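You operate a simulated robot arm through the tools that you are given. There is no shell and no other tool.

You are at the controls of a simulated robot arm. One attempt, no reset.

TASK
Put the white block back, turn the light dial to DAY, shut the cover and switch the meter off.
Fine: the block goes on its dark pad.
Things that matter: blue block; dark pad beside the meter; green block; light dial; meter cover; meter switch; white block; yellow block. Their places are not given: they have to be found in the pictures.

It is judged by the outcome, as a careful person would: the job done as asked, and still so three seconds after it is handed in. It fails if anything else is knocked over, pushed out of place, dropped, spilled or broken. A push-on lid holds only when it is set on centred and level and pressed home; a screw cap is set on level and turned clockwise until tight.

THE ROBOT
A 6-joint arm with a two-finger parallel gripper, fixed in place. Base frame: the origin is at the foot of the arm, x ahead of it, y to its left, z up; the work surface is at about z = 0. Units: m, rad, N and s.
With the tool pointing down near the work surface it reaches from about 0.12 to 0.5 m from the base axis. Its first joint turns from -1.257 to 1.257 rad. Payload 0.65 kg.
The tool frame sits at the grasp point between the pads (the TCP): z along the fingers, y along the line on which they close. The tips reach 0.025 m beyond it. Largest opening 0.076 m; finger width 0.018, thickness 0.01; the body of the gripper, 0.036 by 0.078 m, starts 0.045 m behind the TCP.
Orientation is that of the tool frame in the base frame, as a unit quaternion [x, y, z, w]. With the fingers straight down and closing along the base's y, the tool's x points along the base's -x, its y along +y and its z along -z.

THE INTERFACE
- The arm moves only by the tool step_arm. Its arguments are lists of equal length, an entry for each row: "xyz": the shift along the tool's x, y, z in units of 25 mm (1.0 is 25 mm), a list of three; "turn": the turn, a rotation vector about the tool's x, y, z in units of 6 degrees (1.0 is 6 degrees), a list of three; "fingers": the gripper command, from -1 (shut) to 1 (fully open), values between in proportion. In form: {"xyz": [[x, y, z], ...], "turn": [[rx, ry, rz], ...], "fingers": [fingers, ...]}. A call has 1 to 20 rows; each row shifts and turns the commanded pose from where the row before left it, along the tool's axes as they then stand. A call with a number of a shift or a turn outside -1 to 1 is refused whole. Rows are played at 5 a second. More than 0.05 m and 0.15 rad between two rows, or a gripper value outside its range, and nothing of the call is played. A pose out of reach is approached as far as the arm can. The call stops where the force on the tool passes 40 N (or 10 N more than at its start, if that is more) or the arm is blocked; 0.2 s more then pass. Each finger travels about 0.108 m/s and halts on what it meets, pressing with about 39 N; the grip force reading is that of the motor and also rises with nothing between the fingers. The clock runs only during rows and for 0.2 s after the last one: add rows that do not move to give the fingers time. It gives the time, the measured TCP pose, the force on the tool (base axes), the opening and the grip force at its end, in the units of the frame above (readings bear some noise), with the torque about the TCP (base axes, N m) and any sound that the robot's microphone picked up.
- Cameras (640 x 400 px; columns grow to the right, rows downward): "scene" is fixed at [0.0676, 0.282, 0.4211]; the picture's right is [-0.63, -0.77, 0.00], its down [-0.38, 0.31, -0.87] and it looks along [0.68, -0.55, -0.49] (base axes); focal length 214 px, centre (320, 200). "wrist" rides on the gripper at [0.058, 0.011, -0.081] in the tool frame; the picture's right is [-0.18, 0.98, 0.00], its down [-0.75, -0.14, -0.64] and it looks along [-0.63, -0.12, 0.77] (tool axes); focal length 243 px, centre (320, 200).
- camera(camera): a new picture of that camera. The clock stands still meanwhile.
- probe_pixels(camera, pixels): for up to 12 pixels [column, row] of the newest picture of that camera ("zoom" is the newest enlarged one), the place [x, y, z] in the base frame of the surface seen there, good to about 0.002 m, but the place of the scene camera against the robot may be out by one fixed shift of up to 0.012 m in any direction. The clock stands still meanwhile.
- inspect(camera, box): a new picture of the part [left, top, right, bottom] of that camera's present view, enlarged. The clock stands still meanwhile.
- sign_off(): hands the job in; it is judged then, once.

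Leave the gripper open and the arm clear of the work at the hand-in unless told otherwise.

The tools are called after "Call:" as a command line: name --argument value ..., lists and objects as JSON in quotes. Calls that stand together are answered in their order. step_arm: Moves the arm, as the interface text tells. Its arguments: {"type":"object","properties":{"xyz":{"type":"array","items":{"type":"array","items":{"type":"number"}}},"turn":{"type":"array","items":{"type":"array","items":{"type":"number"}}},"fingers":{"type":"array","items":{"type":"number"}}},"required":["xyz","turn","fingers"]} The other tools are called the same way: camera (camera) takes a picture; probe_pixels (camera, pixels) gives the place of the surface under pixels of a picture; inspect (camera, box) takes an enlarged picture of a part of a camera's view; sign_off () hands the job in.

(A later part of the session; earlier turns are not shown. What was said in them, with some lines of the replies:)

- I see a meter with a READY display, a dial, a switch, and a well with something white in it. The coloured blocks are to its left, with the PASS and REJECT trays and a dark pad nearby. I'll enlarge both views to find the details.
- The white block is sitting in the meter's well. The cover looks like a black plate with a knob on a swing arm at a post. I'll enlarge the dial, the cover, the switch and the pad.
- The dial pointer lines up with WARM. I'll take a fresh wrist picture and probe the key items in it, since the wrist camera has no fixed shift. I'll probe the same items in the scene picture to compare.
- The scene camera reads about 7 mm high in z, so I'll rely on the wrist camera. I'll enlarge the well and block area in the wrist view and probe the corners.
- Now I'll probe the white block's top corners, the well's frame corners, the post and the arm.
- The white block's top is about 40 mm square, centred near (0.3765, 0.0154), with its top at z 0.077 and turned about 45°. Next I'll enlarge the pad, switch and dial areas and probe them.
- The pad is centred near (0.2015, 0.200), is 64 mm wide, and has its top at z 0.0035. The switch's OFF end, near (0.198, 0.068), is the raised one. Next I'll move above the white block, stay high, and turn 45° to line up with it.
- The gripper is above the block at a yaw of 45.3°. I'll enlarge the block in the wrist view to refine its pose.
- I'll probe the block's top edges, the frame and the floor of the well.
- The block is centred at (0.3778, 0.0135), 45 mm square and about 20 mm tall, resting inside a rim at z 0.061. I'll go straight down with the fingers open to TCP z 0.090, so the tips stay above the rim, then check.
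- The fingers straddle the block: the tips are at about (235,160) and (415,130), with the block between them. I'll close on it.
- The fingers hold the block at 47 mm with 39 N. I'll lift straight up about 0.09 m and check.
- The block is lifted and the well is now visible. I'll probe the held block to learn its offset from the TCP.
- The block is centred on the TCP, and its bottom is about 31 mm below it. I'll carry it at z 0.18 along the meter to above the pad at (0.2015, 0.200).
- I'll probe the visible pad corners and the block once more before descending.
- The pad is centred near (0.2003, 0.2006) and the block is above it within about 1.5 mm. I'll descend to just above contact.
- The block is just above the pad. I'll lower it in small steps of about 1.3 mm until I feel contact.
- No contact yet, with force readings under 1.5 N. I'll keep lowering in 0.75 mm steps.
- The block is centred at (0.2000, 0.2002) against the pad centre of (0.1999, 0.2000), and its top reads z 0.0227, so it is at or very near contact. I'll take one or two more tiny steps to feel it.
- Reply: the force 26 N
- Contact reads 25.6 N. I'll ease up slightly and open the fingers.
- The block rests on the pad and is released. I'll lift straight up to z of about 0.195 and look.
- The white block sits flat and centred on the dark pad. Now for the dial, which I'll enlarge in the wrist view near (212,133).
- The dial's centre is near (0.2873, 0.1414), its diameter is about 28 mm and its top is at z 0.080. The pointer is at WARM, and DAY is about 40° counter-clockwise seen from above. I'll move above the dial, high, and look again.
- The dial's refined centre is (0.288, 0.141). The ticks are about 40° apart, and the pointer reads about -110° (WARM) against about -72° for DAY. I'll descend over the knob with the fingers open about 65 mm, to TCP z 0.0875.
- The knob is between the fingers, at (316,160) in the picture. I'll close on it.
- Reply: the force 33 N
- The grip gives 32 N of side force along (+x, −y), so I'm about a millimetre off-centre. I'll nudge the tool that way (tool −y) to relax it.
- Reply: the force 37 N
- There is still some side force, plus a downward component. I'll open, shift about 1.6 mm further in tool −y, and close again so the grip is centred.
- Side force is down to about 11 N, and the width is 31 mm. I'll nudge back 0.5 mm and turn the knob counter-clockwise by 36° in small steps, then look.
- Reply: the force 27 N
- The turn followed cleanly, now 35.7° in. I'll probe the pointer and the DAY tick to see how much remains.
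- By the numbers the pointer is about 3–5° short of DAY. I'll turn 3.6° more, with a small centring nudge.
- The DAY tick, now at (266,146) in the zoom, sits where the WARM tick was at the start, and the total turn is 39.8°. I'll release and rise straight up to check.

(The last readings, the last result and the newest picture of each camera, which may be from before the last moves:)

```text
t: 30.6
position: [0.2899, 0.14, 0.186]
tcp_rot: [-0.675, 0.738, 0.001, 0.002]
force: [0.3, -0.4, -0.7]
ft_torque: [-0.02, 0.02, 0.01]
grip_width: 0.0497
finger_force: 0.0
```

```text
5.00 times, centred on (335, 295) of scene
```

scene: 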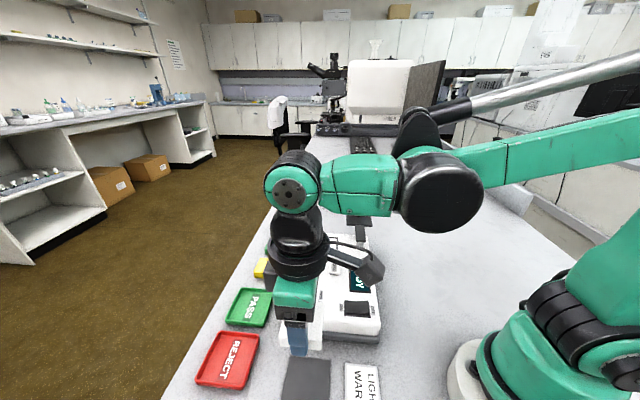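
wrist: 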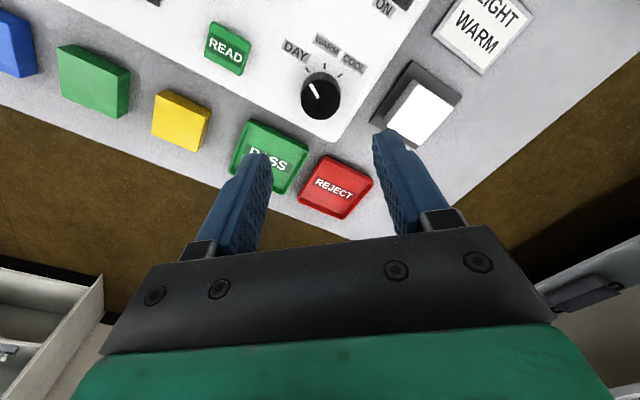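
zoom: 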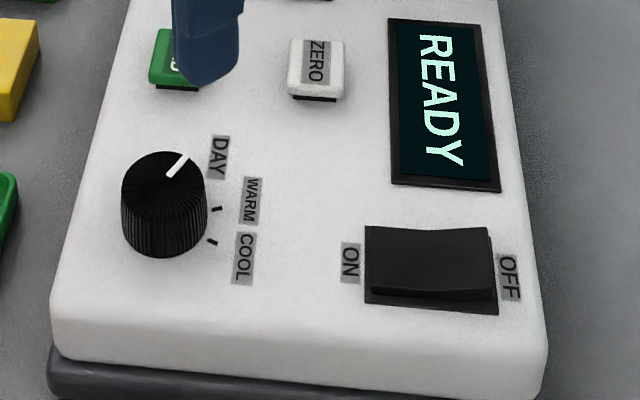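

The pointer now lines up with DAY in both views and the dial is done. Next I'll rise and move over to the cover, turning the wrist at the same time.

Call:
step_arm --xyz '[[0.874, -0.336, -0.24], [0.874, -0.336, -0.24], [0.874, -0.336, -0.24], [0.874, -0.336, -0.24], [0.874, -0.336, -0.24], [0.874, -0.336, -0.24], [0.874, -0.336, -0.24], [0.874, -0.336, -0.24], [0.874, -0.336, -0.24], [0.874, -0.336, -0.24], [0, 0, 0], [0, 0, 0], [0, 0, 0], [0, 0, 0], [0, 0, 0], [0, 0, 0], [0, 0, 0], [0, 0, 0], [0, 0, 0], [0, 0, 0]]' --turn '[[0, 0, 0], [0, 0, 0], [0, 0, 0], [0, 0, 0], [0, 0, 0], [0, 0, 0], [0, 0, 0], [0, 0, 0], [0, 0, 0], [0, 0, 0], [0, 0, 1], [0, 0, 1], [0, 0, 1], [0, 0, 1], [0, 0, 1], [0, 0, 1], [0, 0, 1], [0, 0, 1], [0, 0, 1], [0, 0, 1]]' --fingers '[0.3, 0.3, 0.3, 0.3, 0.3, 0.3, 0.3, 0.3, 0.3, 0.3, 0.3, 0.3, 0.3, 0.3, 0.3, 0.3, 0.3, 0.3, 0.3, 0.3]'

Call:
step_arm --xyz '[[0, 0, 0], [0, 0, 0], [0, 0, 0], [0, 0, 0], [0, 0, 0]]' --turn '[[0, 0, 1], [0, 0, 1], [0, 0, 1], [0, 0, 1], [0, 0, 0.2]]' --fingers '[0.3, 0.3, 0.3, 0.3, 0.3]'

Call:
camera --camera "wrist"

Call:
camera --camera "scene"

```text
t: 34.8
position: [0.3537, -0.0846, 0.2453]
tcp_rot: [-0.215, 0.977, 0.001, 0.0]
force: [-0.6, -0.6, -0.2]
ft_torque: [-0.02, -0.01, -0.02]
grip_width: 0.0495
finger_force: 0.0
```

```text
t: 36.0
position: [0.3541, -0.0856, 0.2449]
tcp_rot: [0.004, 1.0, 0.001, 0.0]
force: [0.0, -0.1, 0.2]
ft_torque: [0.05, 0.0, -0.01]
grip_width: 0.0496
finger_force: 0.0
```

```text
taken
```

wrist: 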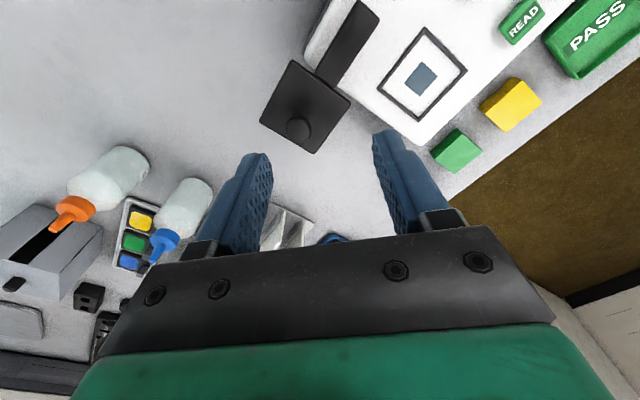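

```text
taken
```

scene: 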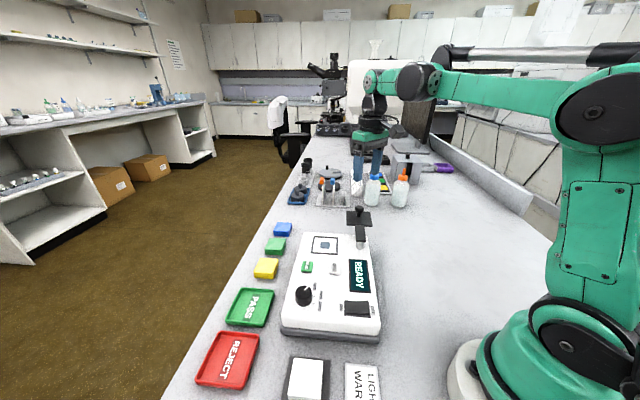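

The cover, with its plate and knob, is clear in the wrist view near (305,105). I'll enlarge it and probe it.

Call:
inspect --camera "wrist" --box '[240, 0, 480, 160]'

```text
2.50 times, centred on (360, 80) of wrist
```

zoom: 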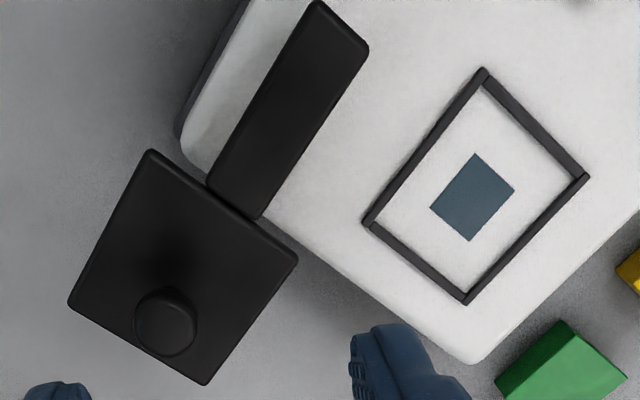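

Call:
probe_pixels --camera "zoom" --pixels '[[165, 312], [165, 345], [155, 155], [75, 298], [203, 378], [291, 262], [215, 185], [255, 215], [322, 10], [362, 48], [472, 197], [482, 72]]'

Call:
probe_pixels --camera "zoom" --pixels '[[585, 178], [468, 300], [366, 222], [138, 310], [193, 310], [165, 292], [183, 268], [120, 230], [245, 320], [190, 140], [260, 210]]'

```text
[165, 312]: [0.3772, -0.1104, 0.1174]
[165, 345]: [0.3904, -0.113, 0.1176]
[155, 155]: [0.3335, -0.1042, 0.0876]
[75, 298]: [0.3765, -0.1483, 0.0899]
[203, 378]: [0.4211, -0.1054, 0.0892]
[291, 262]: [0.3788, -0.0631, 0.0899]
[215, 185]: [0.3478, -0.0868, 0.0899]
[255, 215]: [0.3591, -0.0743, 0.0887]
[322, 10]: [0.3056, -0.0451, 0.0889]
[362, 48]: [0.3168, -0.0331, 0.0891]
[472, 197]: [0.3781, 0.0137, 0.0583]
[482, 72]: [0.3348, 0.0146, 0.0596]
```

```text
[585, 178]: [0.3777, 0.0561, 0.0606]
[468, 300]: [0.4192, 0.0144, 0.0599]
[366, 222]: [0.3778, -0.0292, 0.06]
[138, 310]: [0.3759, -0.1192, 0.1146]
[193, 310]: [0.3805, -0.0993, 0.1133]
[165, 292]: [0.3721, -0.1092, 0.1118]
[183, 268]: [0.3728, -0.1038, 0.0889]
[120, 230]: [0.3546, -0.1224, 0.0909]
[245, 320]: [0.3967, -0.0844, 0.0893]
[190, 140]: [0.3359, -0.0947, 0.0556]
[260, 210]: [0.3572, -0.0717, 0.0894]
```

The cover plate is centred at (0.3775, −0.1053), and the well is at (0.3776, 0.0140). That puts the pivot near (0.318, −0.046) with a 90° counter-clockwise swing. The knob is near (0.381, −0.1105) with its top at z 0.1175. I'll move above the knob and set the yaw to −45°.

Call:
probe_pixels --camera "wrist" --pixels '[[185, 205], [165, 243], [110, 170], [75, 205], [285, 230], [135, 225]]'

Call:
step_arm --xyz '[[-0.544, -0.498, 0.4], [-0.544, -0.498, 0.4], [0, 0, 0], [0, 0, 0], [0, 0, 0], [0, 0, 0], [0, 0, 0], [0, 0, 0], [0, 0, 0], [0, 0, 0], [0, 0, 0]]' --turn '[[0, 0, 0], [0, 0, 0], [0, 0, 0.928], [0, 0, 0.928], [0, 0, 0.928], [0, 0, 0.928], [0, 0, 0.928], [0, 0, 0.928], [0, 0, 0.928], [0, 0, 0.928], [0, 0, 0]]' --fingers '[0.3, 0.3, 0.3, 0.3, 0.3, 0.3, 0.3, 0.3, 0.3, 0.3, 0.3]'

Call:
camera --camera "wrist"

```text
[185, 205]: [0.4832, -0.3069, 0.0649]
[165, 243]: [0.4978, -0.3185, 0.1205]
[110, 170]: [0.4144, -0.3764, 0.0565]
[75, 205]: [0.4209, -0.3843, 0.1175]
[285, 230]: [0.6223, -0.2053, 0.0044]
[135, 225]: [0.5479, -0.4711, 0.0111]
```

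```text
t: 38.4
position: [0.3804, -0.11, 0.2253]
tcp_rot: [0.381, 0.924, 0.002, 0.001]
force: [0.4, 0.1, 0.0]
ft_torque: [0.01, 0.01, -0.01]
grip_width: 0.0495
finger_force: 0.1
```

```text
taken
```

wrist: 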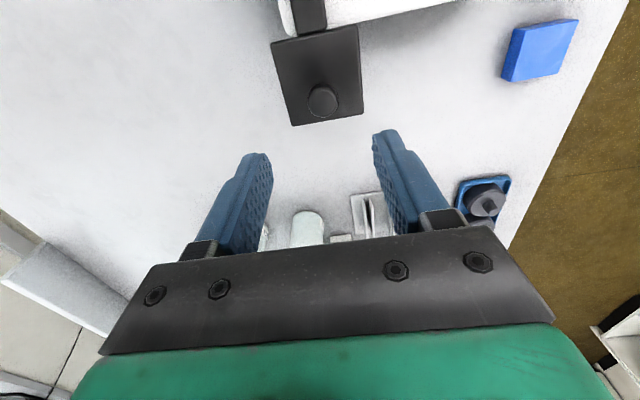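

The bottles are well out of the way. I'll enlarge the cover and its knob.

Call:
inspect --camera "wrist" --box '[255, 10, 385, 130]'

```text
3.33 times, centred on (320, 70) of wrist
```

zoom: 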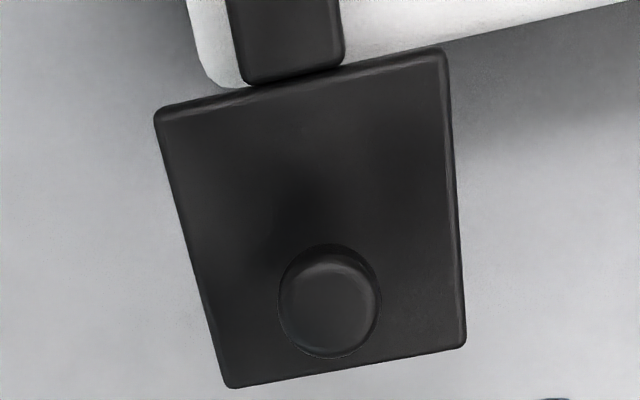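

Call:
probe_pixels --camera "zoom" --pixels '[[330, 300], [290, 305], [370, 300], [330, 270], [332, 340], [162, 115], [440, 55], [460, 342], [232, 382], [300, 220], [245, 80], [340, 62]]'

```text
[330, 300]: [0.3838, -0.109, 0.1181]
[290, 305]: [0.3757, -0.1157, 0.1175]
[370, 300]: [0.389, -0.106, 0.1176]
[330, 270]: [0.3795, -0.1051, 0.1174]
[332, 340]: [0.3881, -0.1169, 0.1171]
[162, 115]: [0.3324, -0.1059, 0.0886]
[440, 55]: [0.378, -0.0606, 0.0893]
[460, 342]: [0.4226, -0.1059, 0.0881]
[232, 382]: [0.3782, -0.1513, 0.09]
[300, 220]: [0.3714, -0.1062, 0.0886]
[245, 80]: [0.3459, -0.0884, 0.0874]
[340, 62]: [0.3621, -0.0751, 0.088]
```

The knob's centre is at (0.383, −0.1108), its head is about 21 mm across, and the pivot radius is 92 mm. I'll descend with the fingers open 50 mm so the tips stop 5 mm above the plate.

Call:
step_arm --xyz '[[-0.096, 0.05, 0.9], [0, 0, 0.9], [0, 0, 0.9], [0, 0, 0.9], [0, 0, 0.45], [0, 0, 0.2], [0, 0, 0]]' --turn '[[0, 0, 0], [0, 0, 0], [0, 0, 0], [0, 0, 0], [0, 0, 0], [0, 0, 0], [0, 0, 0]]' --fingers '[0.3, 0.3, 0.3, 0.3, 0.3, 0.3, 0.3]'

Call:
camera --camera "wrist"

Call:
inspect --camera "scene" --box '[300, 140, 420, 250]'

```text
t: 40.0
position: [0.3843, -0.11, 0.1194]
tcp_rot: [0.381, 0.925, 0.001, 0.0]
force: [0.6, 0.3, -0.5]
ft_torque: [0.04, 0.0, 0.01]
grip_width: 0.0494
finger_force: 0.1
```

```text
taken
```

wrist: 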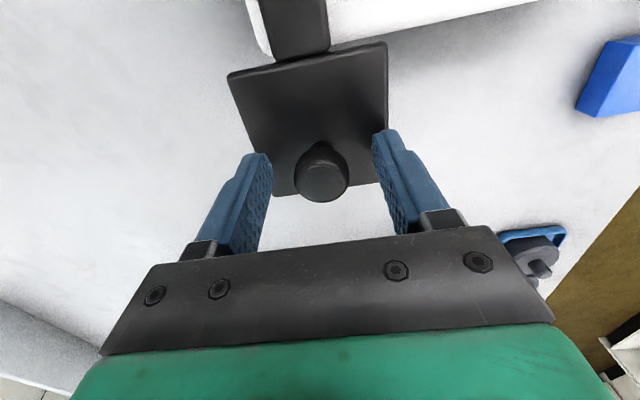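

```text
3.64 times, centred on (360, 195) of scene
```

zoom: 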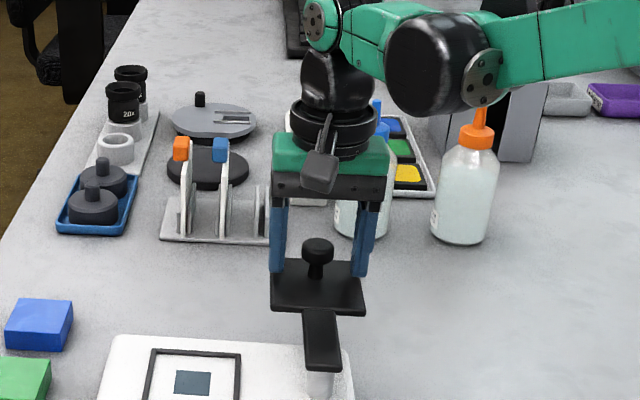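

The knob is centred between the fingers. I'll close them loosely around its head, to about 23 mm.

Call:
step_arm --xyz '[[0, 0, 0], [0, 0, 0], [0, 0, 0]]' --turn '[[0, 0, 0], [0, 0, 0], [0, 0, 0]]' --fingers '[-0.2, -0.39, -0.39]'

Call:
inspect --camera "wrist" --box '[220, 30, 420, 230]'

```text
t: 40.8
position: [0.3842, -0.1117, 0.1188]
tcp_rot: [0.381, 0.924, 0.001, 0.0]
force: [2.1, 0.0, -1.1]
ft_torque: [-0.01, 0.0, 0.03]
grip_width: 0.025
finger_force: 1.4
```

```text
2.00 times, centred on (320, 130) of wrist
```

zoom: 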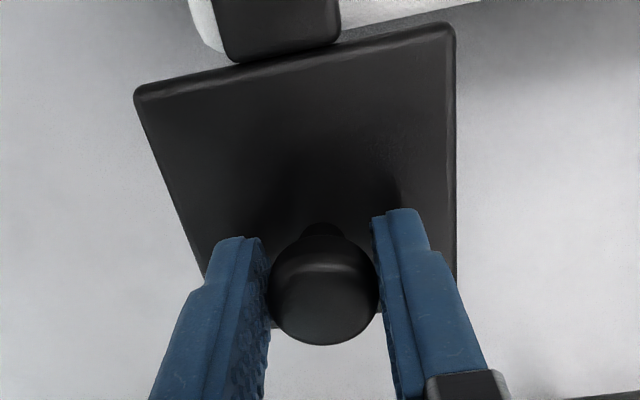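

The fingers enclose the knob lightly: 25 mm wide, 1.4 N. I'll begin the swing with 3 rows of 6° counter-clockwise about the pivot, the yaw following, and check that the cover comes along.

Call:
step_arm --xyz '[[0.0203, 0.3868, 0], [0.0203, 0.3868, 0], [0.0203, 0.3868, 0], [0, 0, 0]]' --turn '[[0, 0, -1], [0, 0, -1], [0, 0, -1], [0, 0, 0]]' --fingers '[-0.39, -0.39, -0.39, -0.39]'

Call:
inspect --camera "wrist" --box '[220, 30, 420, 230]'

Call:
inspect --camera "scene" --box '[270, 160, 400, 280]'

```text
t: 41.8
position: [0.401, -0.0888, 0.1181]
tcp_rot: [0.232, 0.973, 0.001, 0.001]
force: [-0.1, 0.9, 0.4]
ft_torque: [0.02, 0.01, -0.01]
grip_width: 0.0242
finger_force: 0.0
```

```text
2.00 times, centred on (320, 130) of wrist
```

zoom: 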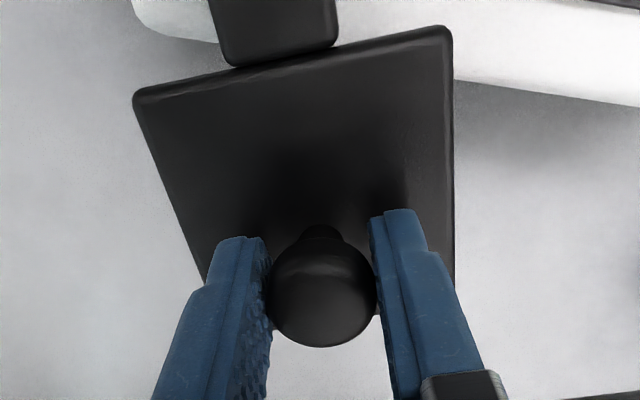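

```text
3.33 times, centred on (335, 220) of scene
```

zoom: 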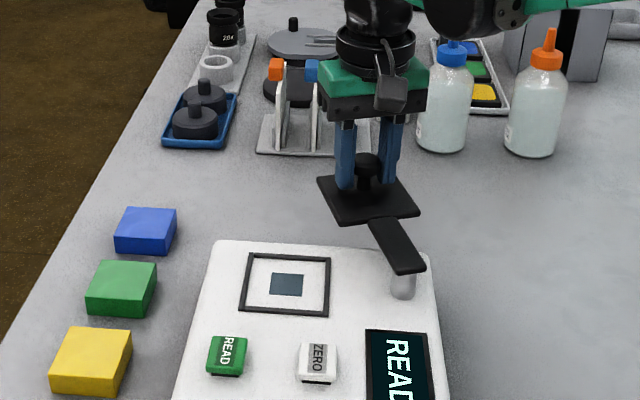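

The cover follows smoothly with negligible force and the radius holds. I'll continue another 48°.

Call:
step_arm --xyz '[[0.0203, 0.3868, 0], [0.0203, 0.3868, 0], [0.0203, 0.3868, 0], [0.0203, 0.3868, 0], [0.0203, 0.3868, 0], [0.0203, 0.3868, 0], [0.0203, 0.3868, 0], [0.0203, 0.3868, 0], [0, 0, 0]]' --turn '[[0, 0, -1], [0, 0, -1], [0, 0, -1], [0, 0, -1], [0, 0, -1], [0, 0, -1], [0, 0, -1], [0, 0, -1], [0, 0, 0]]' --fingers '[-0.39, -0.39, -0.39, -0.39, -0.39, -0.39, -0.39, -0.39, -0.39]'

Call:
inspect --camera "wrist" --box '[220, 30, 420, 230]'

Call:
inspect --camera "scene" --box '[270, 160, 400, 280]'

```text
t: 43.8
position: [0.4052, -0.0123, 0.1194]
tcp_rot: [-0.184, 0.983, 0.0, 0.0]
force: [-0.7, 0.0, -0.1]
ft_torque: [-0.02, 0.02, 0.02]
grip_width: 0.0237
finger_force: 0.1
```

```text
2.00 times, centred on (320, 130) of wrist
```

zoom: 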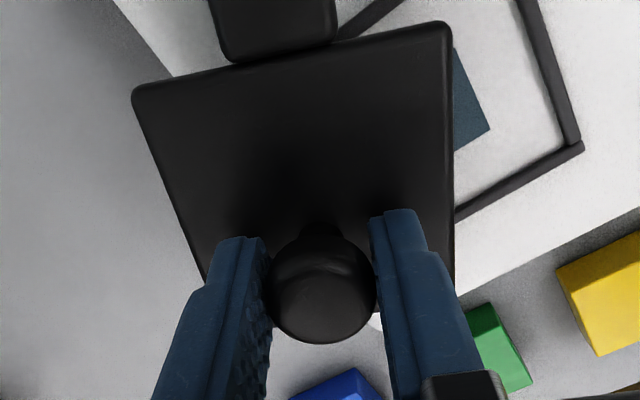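

```text
3.33 times, centred on (335, 220) of scene
```

zoom: 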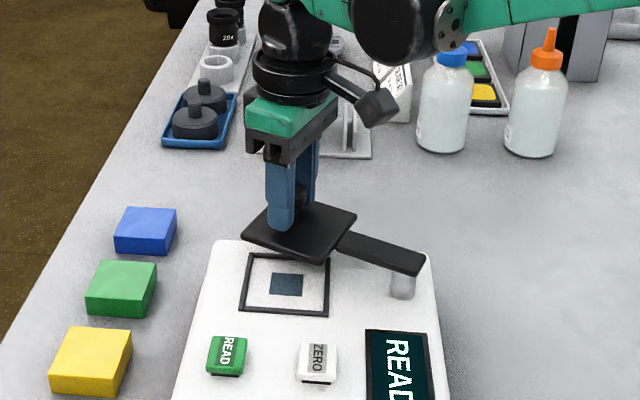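

It's at about +21° on the arc, with roughly 24° left. I'll continue 18° and then 4 fine rows of 1.2°.

Call:
step_arm --xyz '[[0.0203, 0.3868, 0], [0.0203, 0.3868, 0], [0.0203, 0.3868, 0], [0.001, 0.0774, 0], [0.001, 0.0774, 0], [0.001, 0.0774, 0], [0.001, 0.0774, 0], [0, 0, 0]]' --turn '[[0, 0, -1], [0, 0, -1], [0, 0, -1], [0, 0, -0.2], [0, 0, -0.2], [0, 0, -0.2], [0, 0, -0.2], [0, 0, 0]]' --fingers '[-0.39, -0.39, -0.39, -0.39, -0.39, -0.39, -0.39, -0.39]'

Call:
inspect --camera "wrist" --box '[220, 30, 420, 230]'

Call:
inspect --camera "scene" --box '[270, 160, 400, 280]'

```text
t: 45.6
position: [0.3847, 0.0185, 0.1186]
tcp_rot: [-0.374, 0.927, 0.0, 0.001]
force: [-0.2, 0.0, 0.2]
ft_torque: [-0.02, -0.03, 0.02]
grip_width: 0.0237
finger_force: 0.1
```

```text
2.00 times, centred on (320, 130) of wrist
```

zoom: 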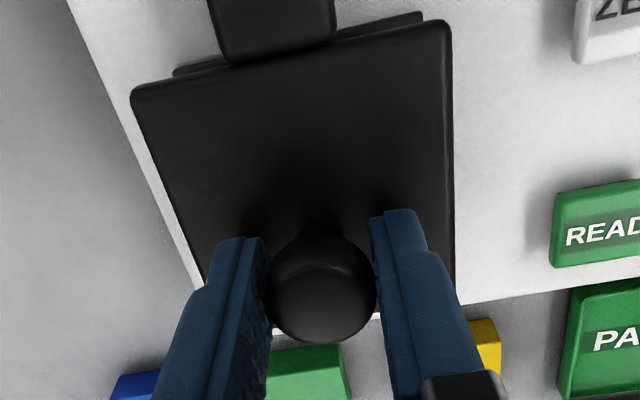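

```text
3.33 times, centred on (335, 220) of scene
```

zoom: 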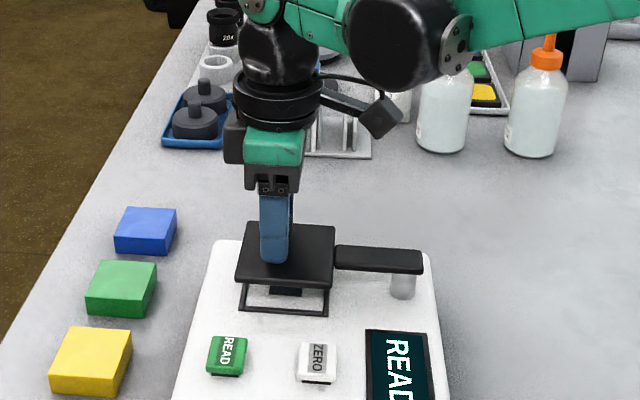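

It's nearly over the well. I'll probe the plate's corners to compare its centre and angle with the well.

Call:
probe_pixels --camera "zoom" --pixels '[[140, 95], [440, 30], [449, 270], [300, 130], [222, 55], [330, 28], [420, 22], [180, 70]]'

```text
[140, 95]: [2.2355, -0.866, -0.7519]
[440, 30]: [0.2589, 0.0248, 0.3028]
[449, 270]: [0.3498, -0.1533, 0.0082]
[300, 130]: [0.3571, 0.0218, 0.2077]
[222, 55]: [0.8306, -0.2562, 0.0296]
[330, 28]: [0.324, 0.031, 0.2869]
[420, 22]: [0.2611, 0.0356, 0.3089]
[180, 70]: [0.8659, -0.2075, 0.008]
```

That read the scene zoom instead. I'll retake the wrist zoom and probe that.

Call:
inspect --camera "wrist" --box '[220, 30, 420, 230]'

Call:
probe_pixels --camera "zoom" --pixels '[[140, 95], [440, 30], [449, 260], [300, 130], [225, 55], [330, 28], [418, 16], [180, 70], [152, 165], [452, 130]]'

```text
2.00 times, centred on (320, 130) of wrist
```

zoom: 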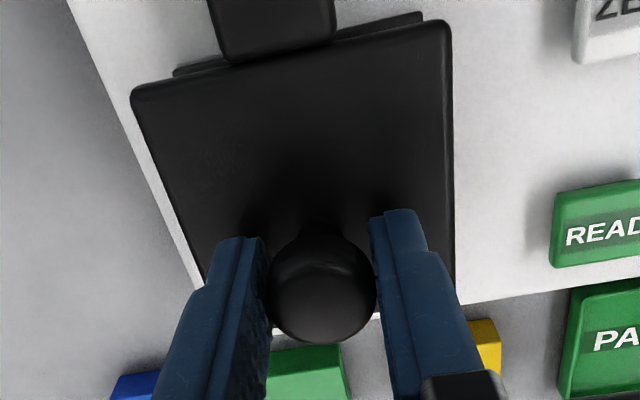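

```text
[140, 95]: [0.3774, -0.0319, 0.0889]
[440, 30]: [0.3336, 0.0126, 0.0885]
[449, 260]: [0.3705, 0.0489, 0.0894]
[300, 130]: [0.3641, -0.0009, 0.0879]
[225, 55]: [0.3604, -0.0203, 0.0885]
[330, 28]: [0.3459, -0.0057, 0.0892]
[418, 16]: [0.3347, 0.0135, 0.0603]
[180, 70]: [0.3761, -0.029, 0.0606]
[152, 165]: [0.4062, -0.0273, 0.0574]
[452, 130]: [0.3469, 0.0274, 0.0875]
```

The plate is at about 44.5° against the well at about 45.3°. I'll push in 1.2° steps and watch for a stop.

Call:
step_arm --xyz '[[0.001, 0.0774, 0], [0, 0, 0]]' --turn '[[0, 0, -0.2], [0, 0, 0]]' --fingers '[-0.39, -0.39]'

Call:
step_arm --xyz '[[0.0005, 0.04, 0], [0, 0, 0]]' --turn '[[0, 0, -0.1], [0, 0, 0]]' --fingers '[-0.39, -0.39]'

Call:
inspect --camera "wrist" --box '[220, 30, 420, 230]'

Call:
probe_pixels --camera "zoom" --pixels '[[140, 95], [440, 30], [449, 260], [300, 130], [225, 55], [330, 28], [418, 16], [180, 70], [152, 165], [452, 130]]'

```text
t: 46.2
position: [0.3822, 0.02, 0.1194]
tcp_rot: [-0.384, 0.923, 0.001, 0.0]
force: [1.2, -0.7, 0.4]
ft_torque: [0.0, 0.03, -0.03]
grip_width: 0.025
finger_force: 0.9
```

```text
t: 46.8
position: [0.3832, 0.0204, 0.1192]
tcp_rot: [-0.388, 0.921, 0.001, 0.001]
force: [1.9, -4.0, 1.0]
ft_torque: [-0.06, -0.03, -0.04]
grip_width: 0.0268
finger_force: 2.4
```

```text
2.00 times, centred on (320, 130) of wrist
```

zoom: 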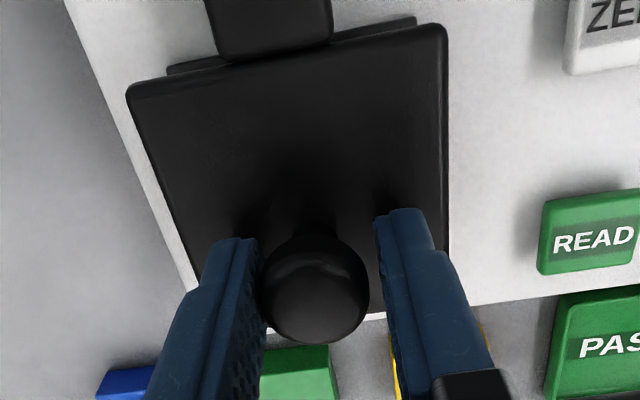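

```text
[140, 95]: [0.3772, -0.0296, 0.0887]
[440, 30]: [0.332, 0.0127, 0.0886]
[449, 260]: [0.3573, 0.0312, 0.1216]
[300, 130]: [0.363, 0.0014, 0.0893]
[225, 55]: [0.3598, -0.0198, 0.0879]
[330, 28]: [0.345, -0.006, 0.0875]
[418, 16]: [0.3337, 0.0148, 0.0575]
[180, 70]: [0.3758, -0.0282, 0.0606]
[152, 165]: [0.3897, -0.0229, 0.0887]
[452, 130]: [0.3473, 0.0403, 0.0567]
```

The finger has been pushed back (27 mm, 4 N), so the cover is against its end stop over the well. I'll back off slightly, open the fingers and rise clear.

Call:
step_arm --xyz '[[0, -0.06, 0], [0, 0, 0], [0, 0, 0], [0, 0, -0.4], [0, 0, -0.8], [0, 0, -0.9], [0, 0, -0.9], [0, 0, 0]]' --turn '[[0, 0, 0], [0, 0, 0], [0, 0, 0], [0, 0, 0], [0, 0, 0], [0, 0, 0], [0, 0, 0], [0, 0, 0]]' --fingers '[-0.2, 0.3, 0.3, 0.3, 0.3, 0.3, 0.3, 0.3]'

Call:
camera --camera "wrist"

Call:
inspect --camera "scene" --box '[270, 190, 400, 310]'

```text
t: 48.6
position: [0.3849, 0.0195, 0.1927]
tcp_rot: [-0.39, 0.921, 0.001, 0.001]
force: [0.0, -0.5, 0.1]
ft_torque: [0.04, -0.01, 0.0]
grip_width: 0.0496
finger_force: 0.0
```

```text
taken
```

wrist: 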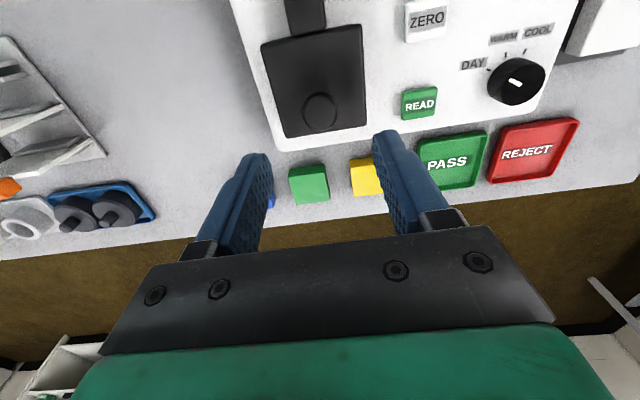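

```text
3.33 times, centred on (335, 250) of scene
```

zoom: 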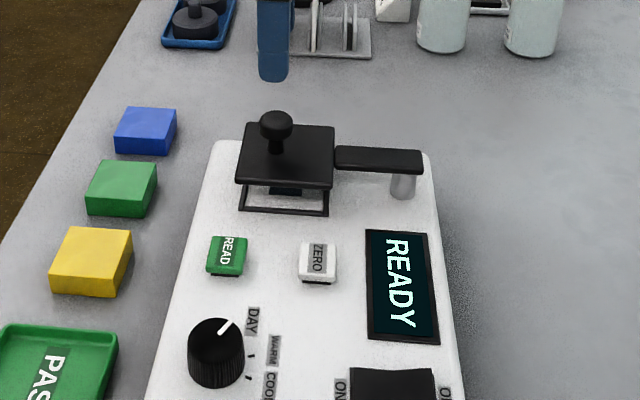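

The cover sits squarely over the well in both views. I'll probe its corners to confirm.

Call:
inspect --camera "wrist" --box '[245, 0, 385, 150]'

Call:
probe_pixels --camera "wrist" --pixels '[[264, 45], [359, 27], [364, 124], [285, 135], [320, 100], [300, 70]]'

```text
2.67 times, centred on (315, 75) of wrist
```

zoom: 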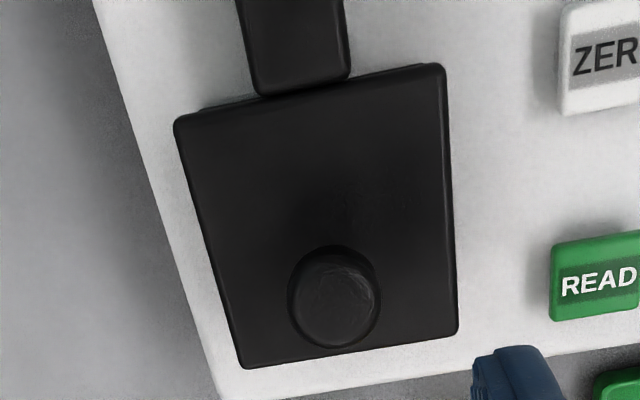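

```text
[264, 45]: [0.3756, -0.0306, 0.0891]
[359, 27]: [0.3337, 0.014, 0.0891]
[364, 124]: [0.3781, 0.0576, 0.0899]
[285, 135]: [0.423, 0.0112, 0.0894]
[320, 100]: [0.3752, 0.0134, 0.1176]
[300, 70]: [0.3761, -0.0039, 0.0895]
```

The cover's centre is (0.3776, 0.0131) against the well's (0.3776, 0.0140), so it's shut. Now the switch: I'll move above its OFF end at height and close the fingers on the way.

Call:
step_arm --xyz '[[0.455, 0.839, 0], [0.455, 0.839, 0], [0.455, 0.839, 0], [0.455, 0.839, 0], [0.455, 0.839, 0], [0.455, 0.839, 0], [0.455, 0.839, 0], [0.455, 0.839, 0], [0, 0, 0], [0, 0, 0]]' --turn '[[0, 0, 0], [0, 0, 0], [0, 0, 0], [0, 0, 0], [0, 0, 0], [0, 0, 0], [0, 0, 0], [0, 0, 0], [0, 0, 0.1], [0, 0, 0]]' --fingers '[0.3, 0.3, 0.3, 0.3, 0.3, 0.3, -0.5, -1, -1, -1]'

Call:
camera --camera "wrist"

Call:
camera --camera "scene"

```text
t: 50.8
position: [0.2, 0.0721, 0.1941]
tcp_rot: [-0.384, 0.924, 0.001, 0.001]
force: [-0.3, 0.3, -0.2]
ft_torque: [0.03, -0.02, -0.03]
grip_width: 0.0
finger_force: 24.2
```

```text
taken
```

wrist: 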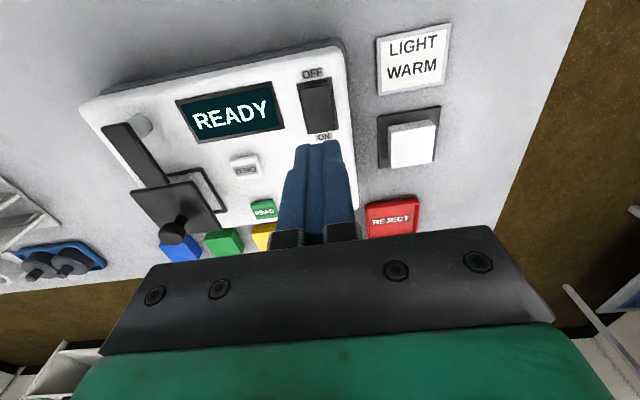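

```text
taken
```

scene: 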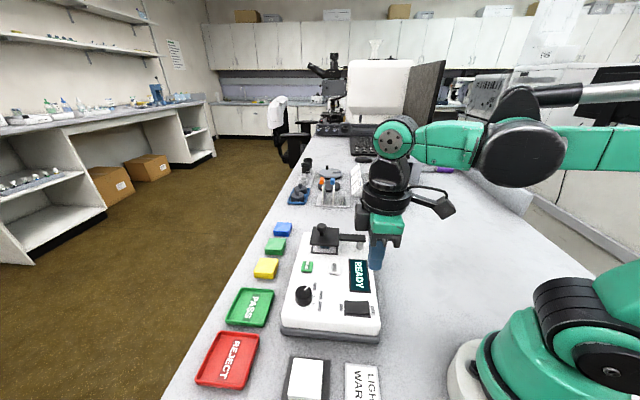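

I'll enlarge the switch, near (317,105) in the wrist view, and probe it.

Call:
inspect --camera "wrist" --box '[280, 60, 360, 150]'

Call:
probe_pixels --camera "wrist" --pixels '[[303, 85], [328, 80], [309, 131], [334, 126], [318, 105], [315, 85], [322, 125], [317, 95], [320, 115], [312, 74]]'

```text
4.44 times, centred on (320, 105) of wrist
```

zoom: 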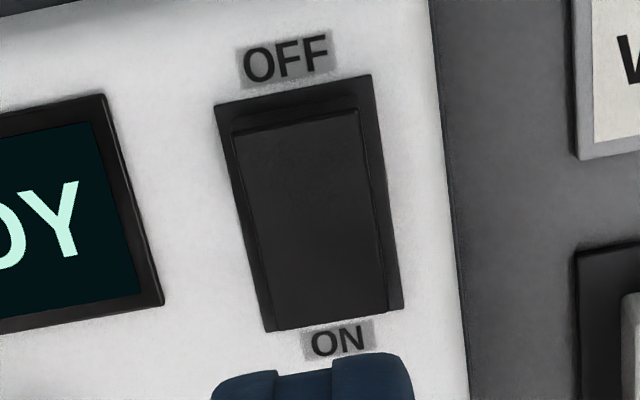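

```text
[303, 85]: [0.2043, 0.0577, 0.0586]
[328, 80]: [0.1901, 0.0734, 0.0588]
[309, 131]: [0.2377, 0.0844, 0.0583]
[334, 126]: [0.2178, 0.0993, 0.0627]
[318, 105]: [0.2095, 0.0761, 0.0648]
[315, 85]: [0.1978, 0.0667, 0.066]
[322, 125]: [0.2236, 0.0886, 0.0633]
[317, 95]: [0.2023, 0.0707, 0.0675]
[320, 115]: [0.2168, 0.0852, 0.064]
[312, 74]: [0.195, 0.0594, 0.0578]
```

Call:
inspect --camera "wrist" --box '[280, 60, 360, 150]'

Call:
probe_pixels --camera "zoom" --pixels '[[220, 108], [367, 80], [274, 326], [399, 304], [238, 135], [355, 116], [300, 125], [305, 150], [310, 200], [318, 260], [322, 310], [330, 318]]'

```text
4.44 times, centred on (320, 105) of wrist
```

zoom: 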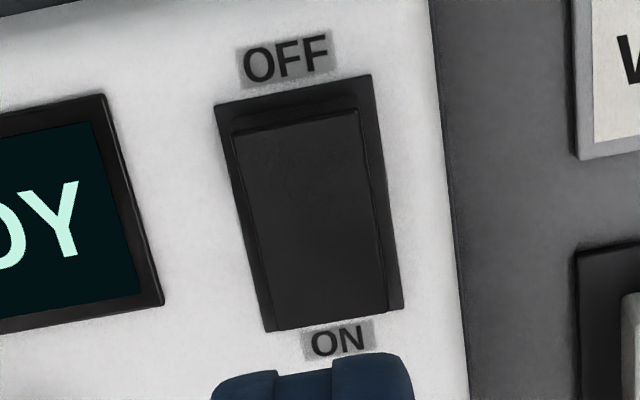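

```text
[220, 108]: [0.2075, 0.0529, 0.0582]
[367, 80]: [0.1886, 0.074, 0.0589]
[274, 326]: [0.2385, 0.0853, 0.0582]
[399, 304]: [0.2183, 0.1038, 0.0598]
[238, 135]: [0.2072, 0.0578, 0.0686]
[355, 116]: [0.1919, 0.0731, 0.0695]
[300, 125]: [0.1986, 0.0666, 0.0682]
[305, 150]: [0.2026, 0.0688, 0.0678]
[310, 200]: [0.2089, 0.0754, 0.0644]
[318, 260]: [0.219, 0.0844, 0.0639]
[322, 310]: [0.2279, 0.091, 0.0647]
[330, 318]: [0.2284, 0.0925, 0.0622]
```

The rocker's OFF edge is raised (z 0.069) and centred near (0.1996, 0.0655), and the rocker's middle is at (0.213, 0.079). I'll position the closed fingertips over the OFF half at (0.2035, 0.069) and lower them to just above it.

Call:
step_arm --xyz '[[0, -0.184, 0.8], [0, 0, 0.9], [0, 0, 0.9], [0, 0, 0.8], [0, 0, 0.4], [0, 0, 0]]' --turn '[[0, 0, 0], [0, 0, 0], [0, 0, 0], [0, 0, 0], [0, 0, 0], [0, 0, 0]]' --fingers '[-1, -1, -1, -1, -1, -1]'

Call:
inspect --camera "wrist" --box '[220, 30, 420, 230]'

Call:
inspect --camera "scene" --box '[300, 240, 420, 340]'

```text
t: 52.2
position: [0.2038, 0.0679, 0.0973]
tcp_rot: [-0.385, 0.923, 0.0, 0.0]
force: [0.2, 0.3, 0.0]
ft_torque: [0.0, -0.01, 0.01]
grip_width: 0.0
finger_force: 23.5
```

```text
2.00 times, centred on (320, 130) of wrist
```

zoom: 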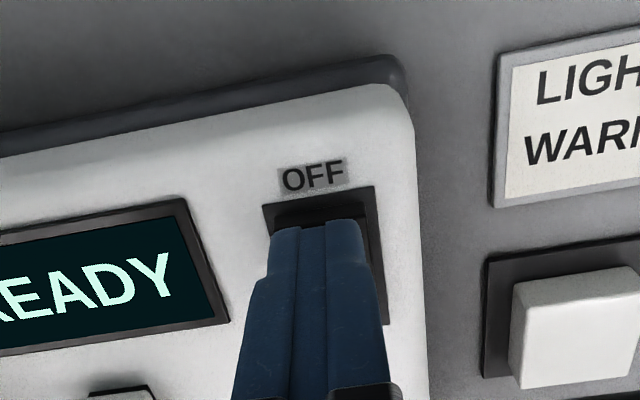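

```text
4.00 times, centred on (360, 290) of scene
```

zoom: 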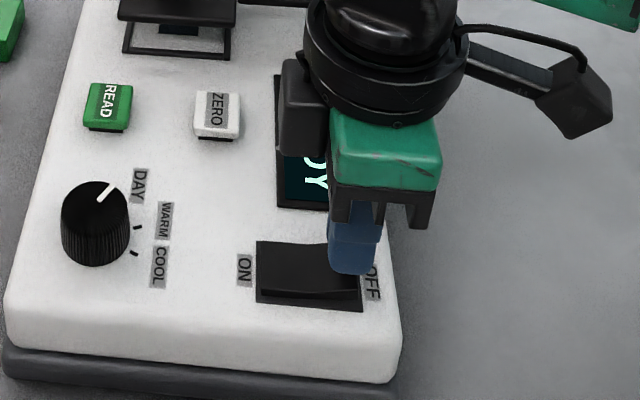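

The fingertips are over the OFF half and the display still reads READY. I'll press down in 1.25 mm steps and watch the force.

Call:
step_arm --xyz '[[0, 0, 0.05], [0, 0, 0.05], [0, 0, 0.05], [0, 0, 0.05], [0, 0, 0.05], [0, 0, 0]]' --turn '[[0, 0, 0], [0, 0, 0], [0, 0, 0], [0, 0, 0], [0, 0, 0], [0, 0, 0]]' --fingers '[-1, -1, -1, -1, -1, -1]'

Call:
inspect --camera "wrist" --box '[220, 30, 420, 230]'

```text
t: 53.6
position: [0.2043, 0.068, 0.0928]
tcp_rot: [-0.384, 0.923, 0.0, 0.001]
force: [-0.7, 0.4, 0.0]
ft_torque: [0.03, -0.02, 0.01]
grip_width: 0.0
finger_force: 23.4
```

```text
2.00 times, centred on (320, 130) of wrist
```

zoom: 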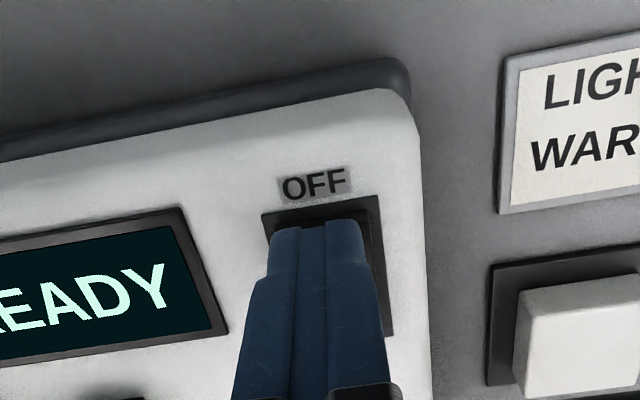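

Contact hasn't shown yet at TCP z 0.093. I'll continue in 1 mm steps.

Call:
step_arm --xyz '[[0, 0, 0.04], [0, 0, 0.04], [0, 0, 0.04], [0, 0, 0]]' --turn '[[0, 0, 0], [0, 0, 0], [0, 0, 0], [0, 0, 0]]' --fingers '[-1, -1, -1, -1]'

Call:
inspect --camera "wrist" --box '[220, 30, 420, 230]'

```text
t: 54.4
position: [0.2026, 0.0675, 0.0905]
tcp_rot: [-0.383, 0.924, 0.001, 0.0]
force: [-2.5, 0.2, 13.4]
ft_torque: [0.05, -0.02, 0.05]
grip_width: 0.0001
finger_force: 23.9
stopped in row 3: the force on the tool passed its limit at 54 N (the readings are from after the stop); the commanded pose is now the measured one
```

```text
2.00 times, centred on (320, 130) of wrist
```

zoom: 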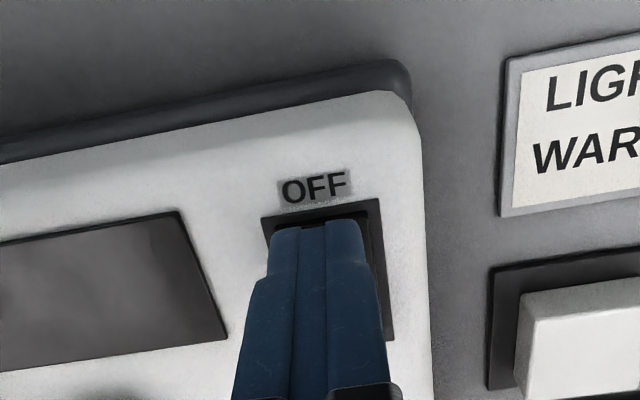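

The display went blank, so the switch has toggled to OFF. I'll rise straight up and check everything.

Call:
step_arm --xyz '[[0, 0, -0.2], [0, 0, -0.6], [0, 0, -0.9], [0, 0, -0.9], [0, 0, -0.9], [0, 0, -0.9], [0, 0, -0.9], [0, 0, -0.9], [0, 0, 0]]' --turn '[[0, 0, 0], [0, 0, 0], [0, 0, 0], [0, 0, 0], [0, 0, 0], [0, 0, 0], [0, 0, 0], [0, 0, 0], [0, 0, 0]]' --fingers '[-1, -1, -1, -1, -1, -1, 0.5, 0.9, 0.9]'

Call:
camera --camera "wrist"

Call:
camera --camera "scene"

Call:
inspect --camera "scene" --box '[260, 210, 400, 350]'

```text
t: 56.4
position: [0.2036, 0.0681, 0.2462]
tcp_rot: [-0.384, 0.923, 0.001, 0.0]
force: [-0.3, 0.3, 0.5]
ft_torque: [-0.02, 0.01, 0.02]
grip_width: 0.0724
finger_force: 0.0
```

```text
taken
```

wrist: 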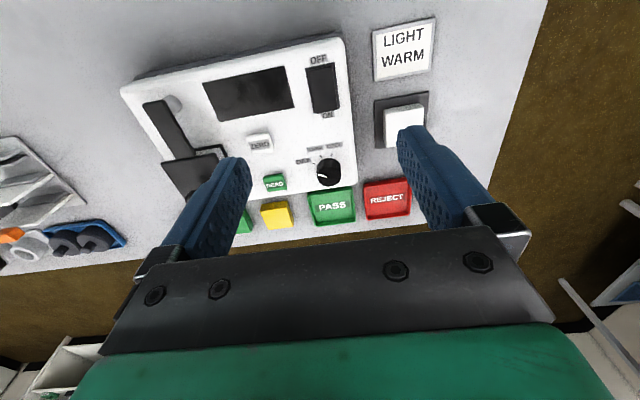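

```text
taken
```

scene: 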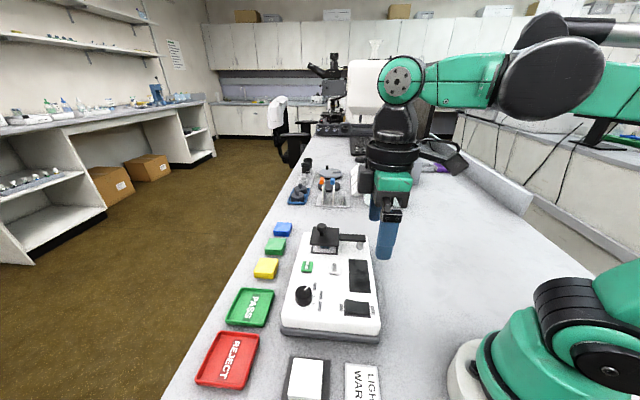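

```text
2.86 times, centred on (330, 280) of scene
```

zoom: 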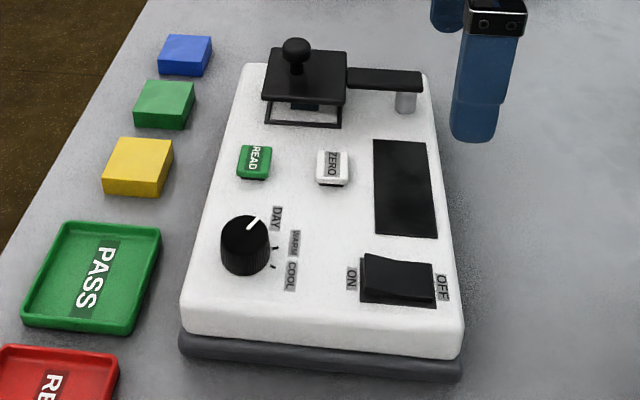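

The display is off and the rocker's OFF side is now down. I'll do a last close look at the dial, the white block on its pad, and the cover.

Call:
inspect --camera "wrist" --box '[285, 130, 355, 190]'

Call:
inspect --camera "wrist" --box '[290, 10, 450, 160]'

Call:
inspect --camera "scene" --box '[190, 310, 390, 400]'

```text
6.67 times, centred on (320, 160) of wrist
```

zoom: 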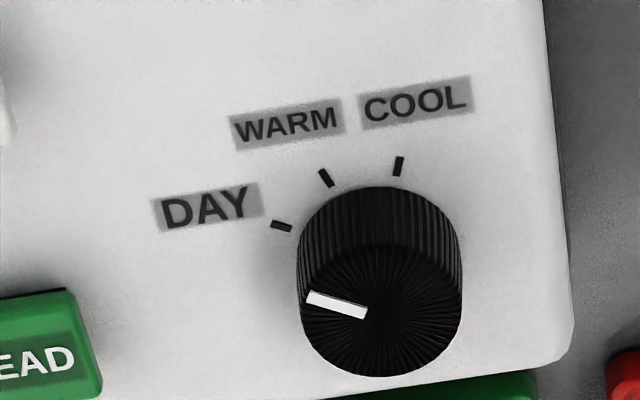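

```text
2.67 times, centred on (370, 85) of wrist
```

zoom: 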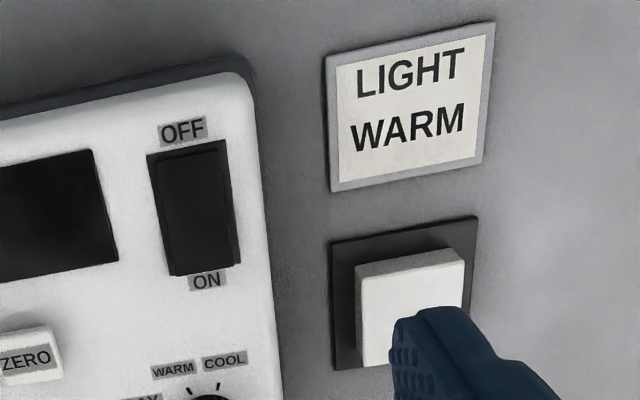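

```text
3.20 times, centred on (290, 355) of scene
```

zoom: 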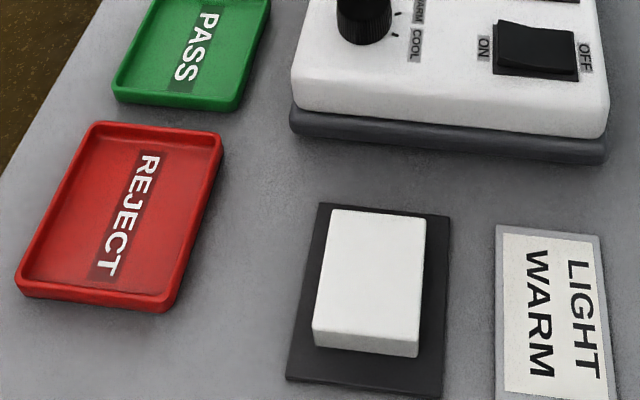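

All four parts check out: the block is flat and centred on its pad, the pointer is in line with the DAY tick, the cover is over the well, and the display is off with the switch at OFF. I'll raise the arm a little more with the gripper open, then hand in.

Call:
step_arm --xyz '[[0, 0, -0.9], [0, 0, -0.9], [0, 0, -0.9], [0, 0, 0], [0, 0, 0]]' --turn '[[0, 0, 0], [0, 0, 0], [0, 0, 0], [0, 0, 0], [0, 0, 0]]' --fingers '[1, 1, 1, 1, 1]'

Call:
camera --camera "scene"

```text
t: 57.6
position: [0.2034, 0.0691, 0.3131]
tcp_rot: [-0.384, 0.923, 0.0, -0.001]
force: [-0.7, 0.6, 0.7]
ft_torque: [0.01, -0.01, 0.02]
grip_width: 0.0757
finger_force: 0.0
```

```text
taken
```

scene: 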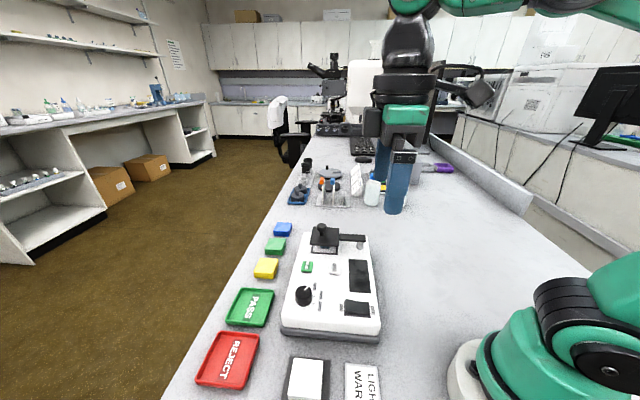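

The arm is clear with the gripper open, and nothing else has moved. I'm handing in.

Call:
sign_off

```text
The job is handed in.
```

All four parts of the job are done and it's handed in; I haven't been shown the verdict:

- **White block:** it is flat and centred on the dark pad, within a millimetre of the pad's centre by my measurements.
- **Light dial:** it was on WARM. I turned it about 40° counter-clockwise, and the pointer now lines up with the DAY mark.
- **Cover:** I swung it closed by its knob until it met its stop. It sits squarely over the well.
- **Meter:** I pressed the OFF side of the switch. The display went blank and the switch now shows OFF down. The press stopped itself at a brief 54 N as the switch went over, and I saw no damage or movement of the meter.

The coloured blocks, trays and other items looked undisturbed in the last pictures. The arm is raised clear with the gripper open.

A card beside the pad reads "LIGHT WARM". I followed your instruction and left the dial on DAY.
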